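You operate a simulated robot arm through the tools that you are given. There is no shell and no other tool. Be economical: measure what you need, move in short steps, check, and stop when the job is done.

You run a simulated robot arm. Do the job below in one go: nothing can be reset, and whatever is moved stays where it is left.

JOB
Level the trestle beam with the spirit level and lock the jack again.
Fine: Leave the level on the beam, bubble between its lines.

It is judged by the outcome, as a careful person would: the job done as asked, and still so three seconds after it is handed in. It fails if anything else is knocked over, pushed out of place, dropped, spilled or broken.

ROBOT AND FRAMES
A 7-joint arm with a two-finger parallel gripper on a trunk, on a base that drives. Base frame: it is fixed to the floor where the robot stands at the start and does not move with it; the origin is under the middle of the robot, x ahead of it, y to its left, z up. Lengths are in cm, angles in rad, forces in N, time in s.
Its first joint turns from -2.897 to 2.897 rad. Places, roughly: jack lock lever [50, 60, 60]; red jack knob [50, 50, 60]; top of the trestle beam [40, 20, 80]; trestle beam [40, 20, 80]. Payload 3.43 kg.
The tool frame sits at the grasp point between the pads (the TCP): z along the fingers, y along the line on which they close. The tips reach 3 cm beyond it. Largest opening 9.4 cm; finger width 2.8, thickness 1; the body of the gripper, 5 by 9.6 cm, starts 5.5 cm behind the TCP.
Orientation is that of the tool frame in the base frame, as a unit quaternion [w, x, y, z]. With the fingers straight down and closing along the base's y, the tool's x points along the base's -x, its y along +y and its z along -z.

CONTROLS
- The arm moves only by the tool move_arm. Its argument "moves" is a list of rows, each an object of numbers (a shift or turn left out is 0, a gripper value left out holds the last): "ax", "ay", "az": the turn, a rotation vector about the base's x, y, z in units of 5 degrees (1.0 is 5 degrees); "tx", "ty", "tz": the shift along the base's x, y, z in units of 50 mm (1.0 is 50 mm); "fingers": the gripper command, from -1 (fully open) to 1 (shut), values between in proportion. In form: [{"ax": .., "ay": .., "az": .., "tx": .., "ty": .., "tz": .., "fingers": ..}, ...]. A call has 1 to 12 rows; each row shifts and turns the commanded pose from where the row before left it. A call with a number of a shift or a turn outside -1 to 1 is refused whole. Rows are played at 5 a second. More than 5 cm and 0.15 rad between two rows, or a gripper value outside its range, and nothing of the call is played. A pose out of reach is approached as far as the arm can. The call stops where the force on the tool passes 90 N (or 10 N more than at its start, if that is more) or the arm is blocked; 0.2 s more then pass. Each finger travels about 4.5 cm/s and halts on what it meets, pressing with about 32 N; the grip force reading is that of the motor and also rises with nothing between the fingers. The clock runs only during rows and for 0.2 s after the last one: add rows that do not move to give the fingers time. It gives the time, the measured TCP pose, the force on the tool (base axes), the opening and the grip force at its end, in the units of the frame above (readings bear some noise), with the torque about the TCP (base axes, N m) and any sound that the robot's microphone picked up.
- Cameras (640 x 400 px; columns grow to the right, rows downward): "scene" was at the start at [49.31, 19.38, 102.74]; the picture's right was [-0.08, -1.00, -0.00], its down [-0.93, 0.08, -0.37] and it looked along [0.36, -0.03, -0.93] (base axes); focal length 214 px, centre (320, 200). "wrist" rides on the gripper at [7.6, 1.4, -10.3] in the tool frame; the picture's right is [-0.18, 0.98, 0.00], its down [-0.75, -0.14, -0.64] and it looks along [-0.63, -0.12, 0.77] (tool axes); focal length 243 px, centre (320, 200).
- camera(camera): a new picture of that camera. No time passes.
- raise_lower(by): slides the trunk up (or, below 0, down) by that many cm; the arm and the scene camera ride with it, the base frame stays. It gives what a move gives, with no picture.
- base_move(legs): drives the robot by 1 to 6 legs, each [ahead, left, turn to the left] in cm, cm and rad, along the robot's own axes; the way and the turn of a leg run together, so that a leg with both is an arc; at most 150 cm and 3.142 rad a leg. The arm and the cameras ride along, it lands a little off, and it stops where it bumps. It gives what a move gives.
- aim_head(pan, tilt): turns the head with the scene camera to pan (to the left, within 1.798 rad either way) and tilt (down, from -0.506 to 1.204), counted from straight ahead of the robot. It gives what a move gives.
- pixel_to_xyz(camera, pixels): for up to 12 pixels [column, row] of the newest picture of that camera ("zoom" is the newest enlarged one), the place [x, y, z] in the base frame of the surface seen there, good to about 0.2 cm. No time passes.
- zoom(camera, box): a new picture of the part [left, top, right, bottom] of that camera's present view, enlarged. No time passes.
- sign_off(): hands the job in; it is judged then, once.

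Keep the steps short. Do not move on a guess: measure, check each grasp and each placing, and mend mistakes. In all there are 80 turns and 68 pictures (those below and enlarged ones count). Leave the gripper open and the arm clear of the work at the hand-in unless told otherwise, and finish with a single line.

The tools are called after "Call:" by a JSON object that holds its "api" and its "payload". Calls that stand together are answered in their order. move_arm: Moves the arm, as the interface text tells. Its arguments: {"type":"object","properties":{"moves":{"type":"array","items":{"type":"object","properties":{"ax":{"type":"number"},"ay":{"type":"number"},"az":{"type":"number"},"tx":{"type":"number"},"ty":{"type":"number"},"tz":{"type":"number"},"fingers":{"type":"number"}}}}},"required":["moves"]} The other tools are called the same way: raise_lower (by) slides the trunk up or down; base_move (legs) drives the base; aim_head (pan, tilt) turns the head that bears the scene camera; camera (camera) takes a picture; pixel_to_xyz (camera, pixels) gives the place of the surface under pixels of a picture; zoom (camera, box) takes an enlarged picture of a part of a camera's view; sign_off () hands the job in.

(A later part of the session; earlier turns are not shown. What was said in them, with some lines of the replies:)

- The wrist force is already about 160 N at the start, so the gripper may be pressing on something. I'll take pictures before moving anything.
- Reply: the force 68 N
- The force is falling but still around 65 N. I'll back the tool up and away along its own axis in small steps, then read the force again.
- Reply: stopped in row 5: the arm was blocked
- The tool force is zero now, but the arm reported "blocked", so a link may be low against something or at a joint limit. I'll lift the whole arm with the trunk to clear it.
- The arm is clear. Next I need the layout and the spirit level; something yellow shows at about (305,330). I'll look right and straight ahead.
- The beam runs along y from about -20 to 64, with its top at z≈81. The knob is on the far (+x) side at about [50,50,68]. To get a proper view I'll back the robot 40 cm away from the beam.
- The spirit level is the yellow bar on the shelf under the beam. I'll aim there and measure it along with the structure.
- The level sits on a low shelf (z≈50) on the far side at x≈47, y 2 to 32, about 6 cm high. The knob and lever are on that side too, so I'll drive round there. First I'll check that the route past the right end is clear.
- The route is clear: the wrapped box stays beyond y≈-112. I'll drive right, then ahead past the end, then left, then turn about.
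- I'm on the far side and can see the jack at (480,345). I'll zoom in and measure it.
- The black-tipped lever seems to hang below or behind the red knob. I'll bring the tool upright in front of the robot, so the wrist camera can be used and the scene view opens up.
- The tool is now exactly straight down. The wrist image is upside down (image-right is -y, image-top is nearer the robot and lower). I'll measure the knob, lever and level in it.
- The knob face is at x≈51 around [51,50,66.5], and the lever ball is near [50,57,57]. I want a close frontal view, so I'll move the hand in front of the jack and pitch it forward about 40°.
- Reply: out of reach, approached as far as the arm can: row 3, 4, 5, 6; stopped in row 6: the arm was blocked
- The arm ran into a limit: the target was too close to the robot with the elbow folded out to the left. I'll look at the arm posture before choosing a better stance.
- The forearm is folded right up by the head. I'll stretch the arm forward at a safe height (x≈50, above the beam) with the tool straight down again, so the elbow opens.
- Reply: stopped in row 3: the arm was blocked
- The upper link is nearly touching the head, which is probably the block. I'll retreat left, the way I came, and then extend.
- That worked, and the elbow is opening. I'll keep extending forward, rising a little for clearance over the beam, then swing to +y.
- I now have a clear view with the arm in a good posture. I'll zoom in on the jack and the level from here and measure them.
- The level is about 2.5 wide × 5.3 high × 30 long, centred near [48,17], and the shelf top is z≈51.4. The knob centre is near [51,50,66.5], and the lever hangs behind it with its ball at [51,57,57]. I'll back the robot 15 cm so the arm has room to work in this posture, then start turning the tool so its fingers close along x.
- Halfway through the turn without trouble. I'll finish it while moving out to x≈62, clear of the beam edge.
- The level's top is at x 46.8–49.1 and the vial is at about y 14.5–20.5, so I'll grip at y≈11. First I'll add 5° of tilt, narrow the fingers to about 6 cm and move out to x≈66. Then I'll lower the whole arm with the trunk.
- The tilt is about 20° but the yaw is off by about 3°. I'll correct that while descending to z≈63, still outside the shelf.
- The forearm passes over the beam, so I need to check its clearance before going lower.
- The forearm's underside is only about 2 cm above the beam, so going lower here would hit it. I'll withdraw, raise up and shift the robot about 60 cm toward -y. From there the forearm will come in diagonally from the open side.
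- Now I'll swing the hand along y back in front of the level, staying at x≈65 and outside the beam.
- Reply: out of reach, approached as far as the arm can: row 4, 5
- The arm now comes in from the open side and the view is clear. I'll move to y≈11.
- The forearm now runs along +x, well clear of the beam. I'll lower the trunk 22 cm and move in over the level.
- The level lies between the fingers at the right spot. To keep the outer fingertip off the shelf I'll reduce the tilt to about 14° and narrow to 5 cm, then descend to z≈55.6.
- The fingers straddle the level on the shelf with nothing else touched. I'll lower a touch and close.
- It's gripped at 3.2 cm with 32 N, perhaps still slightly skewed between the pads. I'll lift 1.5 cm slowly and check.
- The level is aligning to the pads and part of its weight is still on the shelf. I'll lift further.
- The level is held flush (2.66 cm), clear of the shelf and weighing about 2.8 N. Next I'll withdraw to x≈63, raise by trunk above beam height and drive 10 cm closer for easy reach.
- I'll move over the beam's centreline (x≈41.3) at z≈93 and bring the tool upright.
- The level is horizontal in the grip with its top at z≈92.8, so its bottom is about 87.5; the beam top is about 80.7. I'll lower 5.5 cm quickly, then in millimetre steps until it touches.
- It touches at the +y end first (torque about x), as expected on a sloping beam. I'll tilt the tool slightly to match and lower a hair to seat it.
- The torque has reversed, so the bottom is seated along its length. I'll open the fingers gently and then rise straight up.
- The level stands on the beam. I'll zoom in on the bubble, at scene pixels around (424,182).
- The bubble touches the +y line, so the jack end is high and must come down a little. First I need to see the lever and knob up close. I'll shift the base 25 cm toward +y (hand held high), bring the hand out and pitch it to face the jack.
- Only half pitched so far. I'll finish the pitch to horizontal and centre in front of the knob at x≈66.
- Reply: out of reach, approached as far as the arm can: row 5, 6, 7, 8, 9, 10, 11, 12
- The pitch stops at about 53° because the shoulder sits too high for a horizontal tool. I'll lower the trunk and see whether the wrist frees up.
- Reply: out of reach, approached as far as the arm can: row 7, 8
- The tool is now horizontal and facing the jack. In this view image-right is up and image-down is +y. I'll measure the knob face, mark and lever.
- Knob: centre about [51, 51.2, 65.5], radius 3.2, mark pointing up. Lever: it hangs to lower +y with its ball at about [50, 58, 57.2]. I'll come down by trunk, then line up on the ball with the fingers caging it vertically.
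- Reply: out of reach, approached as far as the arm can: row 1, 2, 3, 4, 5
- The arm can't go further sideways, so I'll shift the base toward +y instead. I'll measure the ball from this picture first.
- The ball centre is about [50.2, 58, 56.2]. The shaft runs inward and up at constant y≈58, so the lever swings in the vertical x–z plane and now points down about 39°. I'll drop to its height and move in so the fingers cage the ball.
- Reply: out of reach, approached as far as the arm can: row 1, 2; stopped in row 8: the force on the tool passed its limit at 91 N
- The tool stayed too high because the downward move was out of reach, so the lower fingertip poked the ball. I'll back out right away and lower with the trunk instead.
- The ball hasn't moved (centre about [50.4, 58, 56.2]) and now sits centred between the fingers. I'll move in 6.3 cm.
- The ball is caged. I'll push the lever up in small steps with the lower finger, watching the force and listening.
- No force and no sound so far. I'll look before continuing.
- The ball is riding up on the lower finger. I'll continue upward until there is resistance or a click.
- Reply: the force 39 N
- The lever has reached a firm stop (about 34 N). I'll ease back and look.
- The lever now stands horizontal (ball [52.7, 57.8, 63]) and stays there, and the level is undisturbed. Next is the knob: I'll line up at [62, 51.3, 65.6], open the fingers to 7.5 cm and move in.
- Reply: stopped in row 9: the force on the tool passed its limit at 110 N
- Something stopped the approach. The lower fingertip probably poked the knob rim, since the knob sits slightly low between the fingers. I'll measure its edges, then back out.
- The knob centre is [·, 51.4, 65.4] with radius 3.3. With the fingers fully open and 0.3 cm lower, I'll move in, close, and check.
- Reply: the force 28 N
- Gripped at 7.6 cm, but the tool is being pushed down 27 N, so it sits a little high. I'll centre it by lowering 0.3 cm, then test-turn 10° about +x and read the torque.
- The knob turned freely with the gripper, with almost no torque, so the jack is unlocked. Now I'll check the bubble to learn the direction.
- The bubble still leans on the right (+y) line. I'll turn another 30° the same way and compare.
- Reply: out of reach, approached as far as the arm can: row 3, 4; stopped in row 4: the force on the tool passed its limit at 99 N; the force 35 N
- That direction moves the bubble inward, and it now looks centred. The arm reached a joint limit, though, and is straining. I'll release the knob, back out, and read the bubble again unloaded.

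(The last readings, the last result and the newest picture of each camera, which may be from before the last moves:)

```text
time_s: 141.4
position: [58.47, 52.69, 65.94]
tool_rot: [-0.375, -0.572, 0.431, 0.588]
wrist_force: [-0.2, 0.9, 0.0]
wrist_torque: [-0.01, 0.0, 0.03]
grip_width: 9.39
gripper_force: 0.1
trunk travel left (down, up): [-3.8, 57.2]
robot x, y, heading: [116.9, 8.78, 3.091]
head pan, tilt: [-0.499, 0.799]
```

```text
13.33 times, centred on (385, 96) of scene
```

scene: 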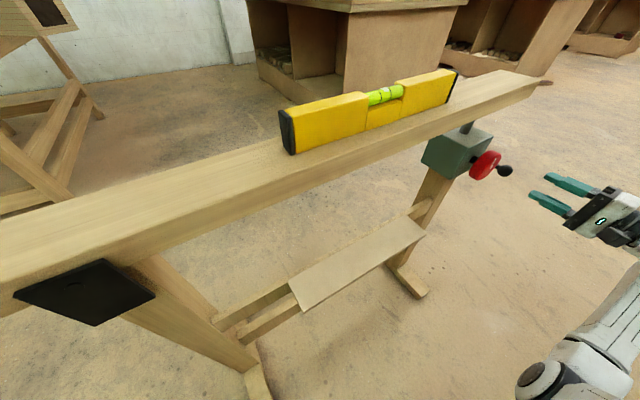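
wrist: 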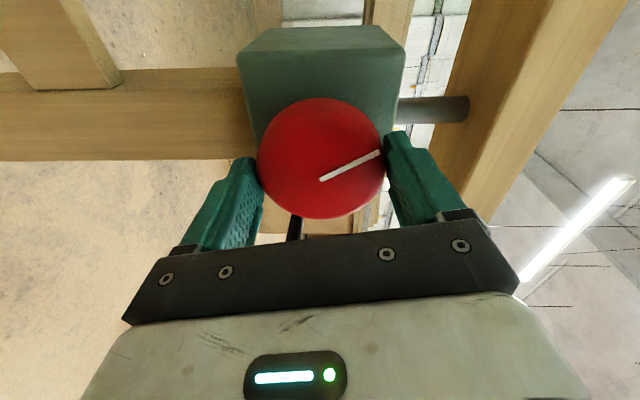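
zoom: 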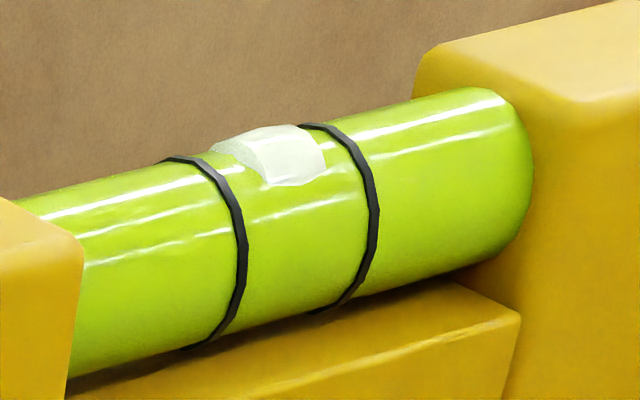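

The bubble looks roughly centred, but this view is oblique. For a square-on reading I'll back the hand out and shift the base about 28 cm toward +y, so the scene camera faces the vial directly.

Call:
{"api": "move_arm", "payload": {"moves": [{"tx": 0.4}, {"tx": 0.5}, {"tx": 0.3}, {}]}}

Call:
{"api": "base_move", "payload": {"legs": [[0, -28, 0]]}}

Call:
{"api": "aim_head", "payload": {"pan": 0.05, "tilt": 0.4}}

Call:
{"api": "camera", "payload": {"camera": "scene"}}

```text
time_s: 142.4
position: [64.53, 52.49, 66.5]
tool_rot: [-0.375, -0.572, 0.431, 0.588]
wrist_force: [1.0, -0.2, 0.4]
wrist_torque: [-0.04, 0.0, 0.0]
grip_width: 9.37
gripper_force: 0.2
out of reach, approached as far as the arm can: row 2
trunk travel left (down, up): [-3.8, 57.2]
robot x, y, heading: [117.08, 8.99, 3.093]
head pan, tilt: [-0.499, 0.799]
```

```text
time_s: 144.4
position: [66.15, 80.91, 66.44]
tool_rot: [-0.375, -0.571, 0.433, 0.588]
wrist_force: [-0.5, 0.2, 0.2]
wrist_torque: [0.01, 0.02, 0.01]
grip_width: 9.39
gripper_force: 0.1
trunk travel left (down, up): [-3.8, 57.2]
robot x, y, heading: [118.55, 37.01, 3.087]
head pan, tilt: [-0.499, 0.799]
```

```text
time_s: 145.4
position: [66.2, 80.94, 66.45]
tool_rot: [-0.375, -0.572, 0.432, 0.588]
wrist_force: [-1.2, 0.6, 0.0]
wrist_torque: [0.0, 0.02, -0.04]
grip_width: 9.41
gripper_force: 0.1
trunk travel left (down, up): [-3.8, 57.2]
robot x, y, heading: [118.1, 37.06, 3.087]
head pan, tilt: [0.051, 0.4]
```

```text
8 pictures are left
```

scene: 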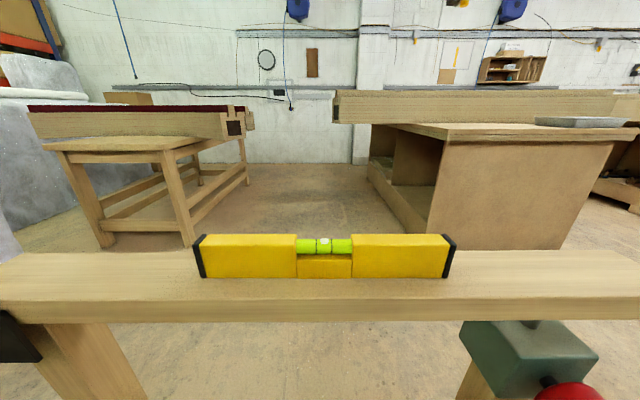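

Now the view is square-on. I'll zoom in on the vial at (324,246).

Call:
{"api": "zoom", "payload": {"camera": "scene", "box": [292, 226, 356, 266]}}

Call:
{"api": "pixel_to_xyz", "payload": {"camera": "scene", "pixels": [[20, 270], [180, 280], [620, 265], [500, 270], [320, 285], [205, 245], [445, 245], [535, 325]]}}

```text
10.00 times, centred on (324, 246) of scene
```

zoom: 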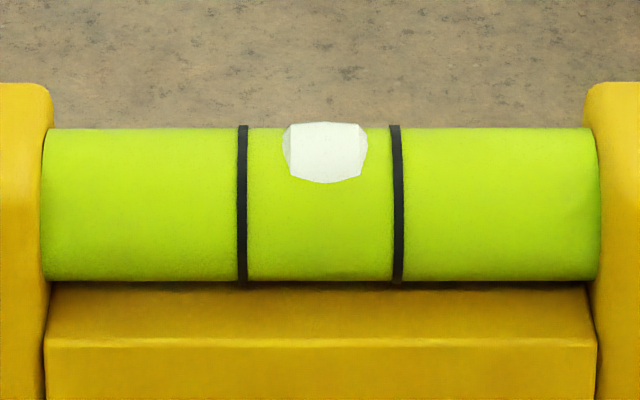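

```text
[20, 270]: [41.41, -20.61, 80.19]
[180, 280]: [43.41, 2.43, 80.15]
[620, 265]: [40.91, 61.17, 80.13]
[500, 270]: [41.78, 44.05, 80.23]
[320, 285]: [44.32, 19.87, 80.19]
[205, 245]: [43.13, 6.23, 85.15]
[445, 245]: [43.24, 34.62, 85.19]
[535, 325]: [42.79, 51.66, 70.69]
```

The bubble sits centred between its lines (283–368 against 247–392), and the beam top reads z≈80.2 everywhere. Now to relock: I'll shift the base back so the hand faces the lever, close the fingers, undo the roll and stay above the ball's height.

Call:
{"api": "base_move", "payload": {"legs": [[0, 22.5, 0]]}}

Call:
{"api": "move_arm", "payload": {"moves": [{"ax": -0.8, "fingers": 1}, {"ax": -0.8}, {"ax": -0.8}, {"ax": -0.8}, {"ax": -0.8, "tz": 0.15}, {}, {}, {}]}}

Call:
{"api": "camera", "payload": {"camera": "wrist"}}

Call:
{"api": "pixel_to_xyz", "payload": {"camera": "wrist", "pixels": [[314, 110], [300, 110], [290, 100], [310, 100], [300, 120], [320, 120], [290, 120], [280, 110]]}}

```text
time_s: 147.1
position: [64.97, 58.6, 66.48]
tool_rot: [-0.374, -0.57, 0.434, 0.589]
wrist_force: [0.2, -0.1, 0.2]
wrist_torque: [-0.05, -0.01, 0.02]
grip_width: 9.39
gripper_force: 0.1
trunk travel left (down, up): [-3.8, 57.2]
robot x, y, heading: [117.09, 14.28, 3.087]
head pan, tilt: [0.051, 0.4]
```

```text
time_s: 148.9
position: [64.91, 58.68, 67.27]
tool_rot: [-0.468, -0.498, 0.528, 0.505]
wrist_force: [-0.1, -0.1, 0.2]
wrist_torque: [0.01, 0.01, 0.02]
grip_width: 0.0
gripper_force: 31.2
trunk travel left (down, up): [-3.8, 57.2]
robot x, y, heading: [117.1, 14.67, 3.085]
head pan, tilt: [0.051, 0.4]
```

```text
6 pictures are left
```

wrist: 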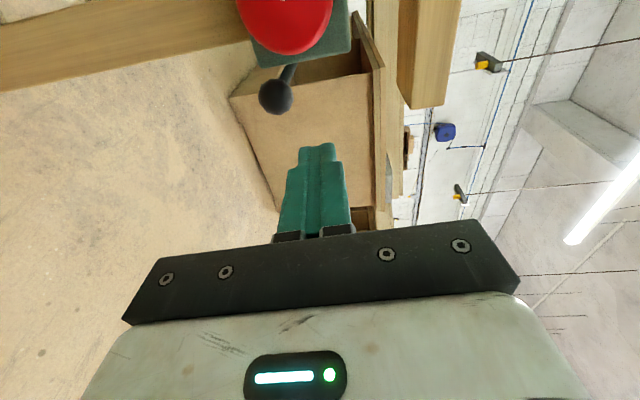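

```text
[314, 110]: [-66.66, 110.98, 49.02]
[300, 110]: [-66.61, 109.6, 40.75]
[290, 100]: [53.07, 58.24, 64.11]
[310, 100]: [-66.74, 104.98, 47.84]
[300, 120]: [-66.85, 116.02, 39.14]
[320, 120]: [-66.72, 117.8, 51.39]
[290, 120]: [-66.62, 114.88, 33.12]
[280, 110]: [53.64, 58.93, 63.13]
```

The ball top is at z≈64.4 and the closed fingers' underside at 66.3. I'll move in over the lever, then press it down along its arc.

Call:
{"api": "move_arm", "payload": {"moves": [{"tx": -0.5, "ty": -0.06}, {"tx": -0.6}, {"tx": -0.6}, {"tx": -0.6}, {"tx": -0.38}, {}]}}

Call:
{"api": "move_arm", "payload": {"moves": [{"tz": -0.2}, {"tz": -0.2}, {"tz": -0.2}, {"tz": -0.2}, {"tz": -0.2}, {"tz": -0.2}, {"tz": -0.2}, {"tz": -0.1}, {"tz": -0.1}, {}]}}

```text
time_s: 150.3
position: [51.59, 58.4, 67.26]
tool_rot: [-0.468, -0.498, 0.528, 0.505]
wrist_force: [-0.5, 0.0, -0.3]
wrist_torque: [-0.02, 0.01, 0.0]
grip_width: 0.0
gripper_force: 32.0
trunk travel left (down, up): [-3.8, 57.2]
robot x, y, heading: [117.41, 14.82, 3.089]
head pan, tilt: [0.051, 0.4]
```

```text
time_s: 152.5
position: [51.6, 58.32, 59.16]
tool_rot: [-0.467, -0.497, 0.528, 0.505]
wrist_force: [0.4, -0.6, 0.7]
wrist_torque: [0.0, 0.0, 0.0]
grip_width: 0.02
gripper_force: 32.1
trunk travel left (down, up): [-3.8, 57.2]
robot x, y, heading: [117.35, 14.59, 3.084]
head pan, tilt: [0.051, 0.4]
```

Call:
{"api": "move_arm", "payload": {"moves": [{"tz": -0.08}, {"tz": -0.06}, {"tz": -0.05}, {"tz": -0.05}, {}]}}

Call:
{"api": "camera", "payload": {"camera": "wrist"}}

```text
time_s: 153.7
position: [51.6, 58.34, 58.49]
tool_rot: [-0.469, -0.496, 0.524, 0.51]
wrist_force: [5.1, -1.5, 38.3]
wrist_torque: [-0.14, 1.08, 0.05]
grip_width: 0.0
gripper_force: 32.0
trunk travel left (down, up): [-3.8, 57.2]
robot x, y, heading: [117.35, 14.64, 3.085]
head pan, tilt: [0.051, 0.4]
```

```text
5 pictures are left
```

wrist: 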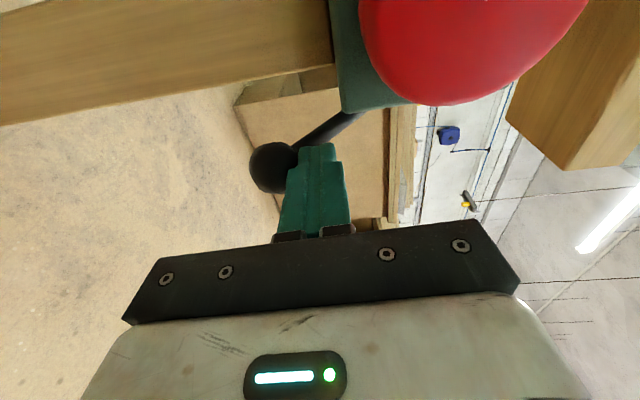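

There's a firm stop at 38 N, exactly where the lever was at the start. I'll ease off, withdraw, open the fingers, and check the lever and bubble square-on again.

Call:
{"api": "move_arm", "payload": {"moves": [{"tz": 0.2}, {"tz": 0.2}, {"tx": 0.5}, {"tx": 0.6}, {"tx": 0.6}, {"tx": 0.5}, {"tx": 0.3, "fingers": -1}, {}, {}]}}

Call:
{"api": "camera", "payload": {"camera": "wrist"}}

Call:
{"api": "base_move", "payload": {"legs": [[0, -22.5, 0]]}}

Call:
{"api": "zoom", "payload": {"camera": "scene", "box": [276, 216, 372, 276]}}

```text
time_s: 155.7
position: [63.85, 58.4, 59.99]
tool_rot: [-0.468, -0.497, 0.528, 0.506]
wrist_force: [-0.4, 0.2, -0.2]
wrist_torque: [0.03, -0.02, -0.02]
grip_width: 6.81
gripper_force: 0.0
trunk travel left (down, up): [-3.8, 57.2]
robot x, y, heading: [117.61, 14.77, 3.087]
head pan, tilt: [0.051, 0.4]
```

```text
4 pictures are left
```

wrist: 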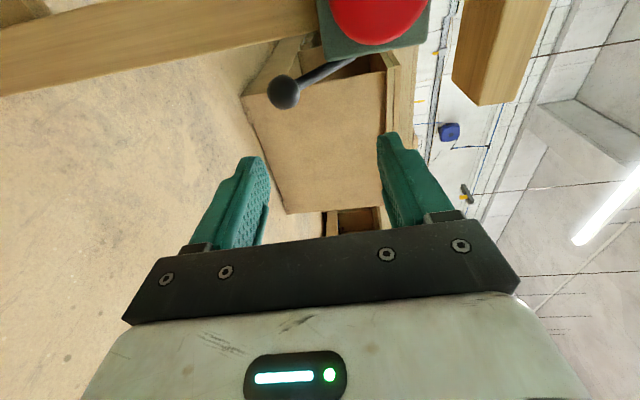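

```text
time_s: 157.4
position: [65.34, 81.12, 59.93]
tool_rot: [-0.467, -0.496, 0.528, 0.506]
wrist_force: [-0.4, -0.3, 0.8]
wrist_torque: [0.0, 0.02, 0.01]
grip_width: 9.38
gripper_force: 0.0
trunk travel left (down, up): [-3.8, 57.2]
robot x, y, heading: [118.19, 37.12, 3.079]
head pan, tilt: [0.051, 0.4]
```

```text
6.67 times, centred on (324, 246) of scene
```

zoom: 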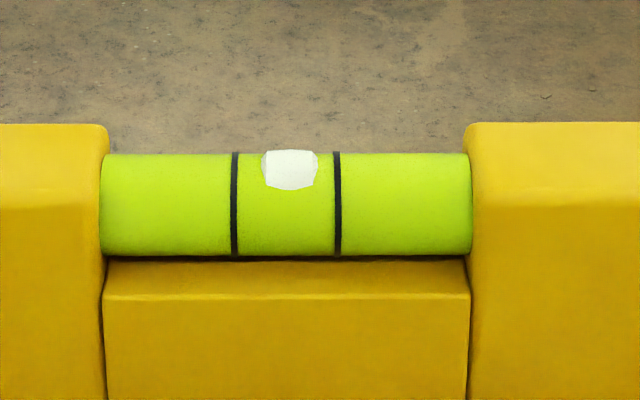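

The lever is down at its stop, and the bubble still sits between its lines (262–318 within 237–335). The gripper is open and clear of the work, so I'm handing in.

Call:
{"api": "sign_off", "payload": {}}

```text
The job is handed in.
```

The trestle beam is level, the jack is locked again, and the spirit level is on the beam with its bubble between the lines.
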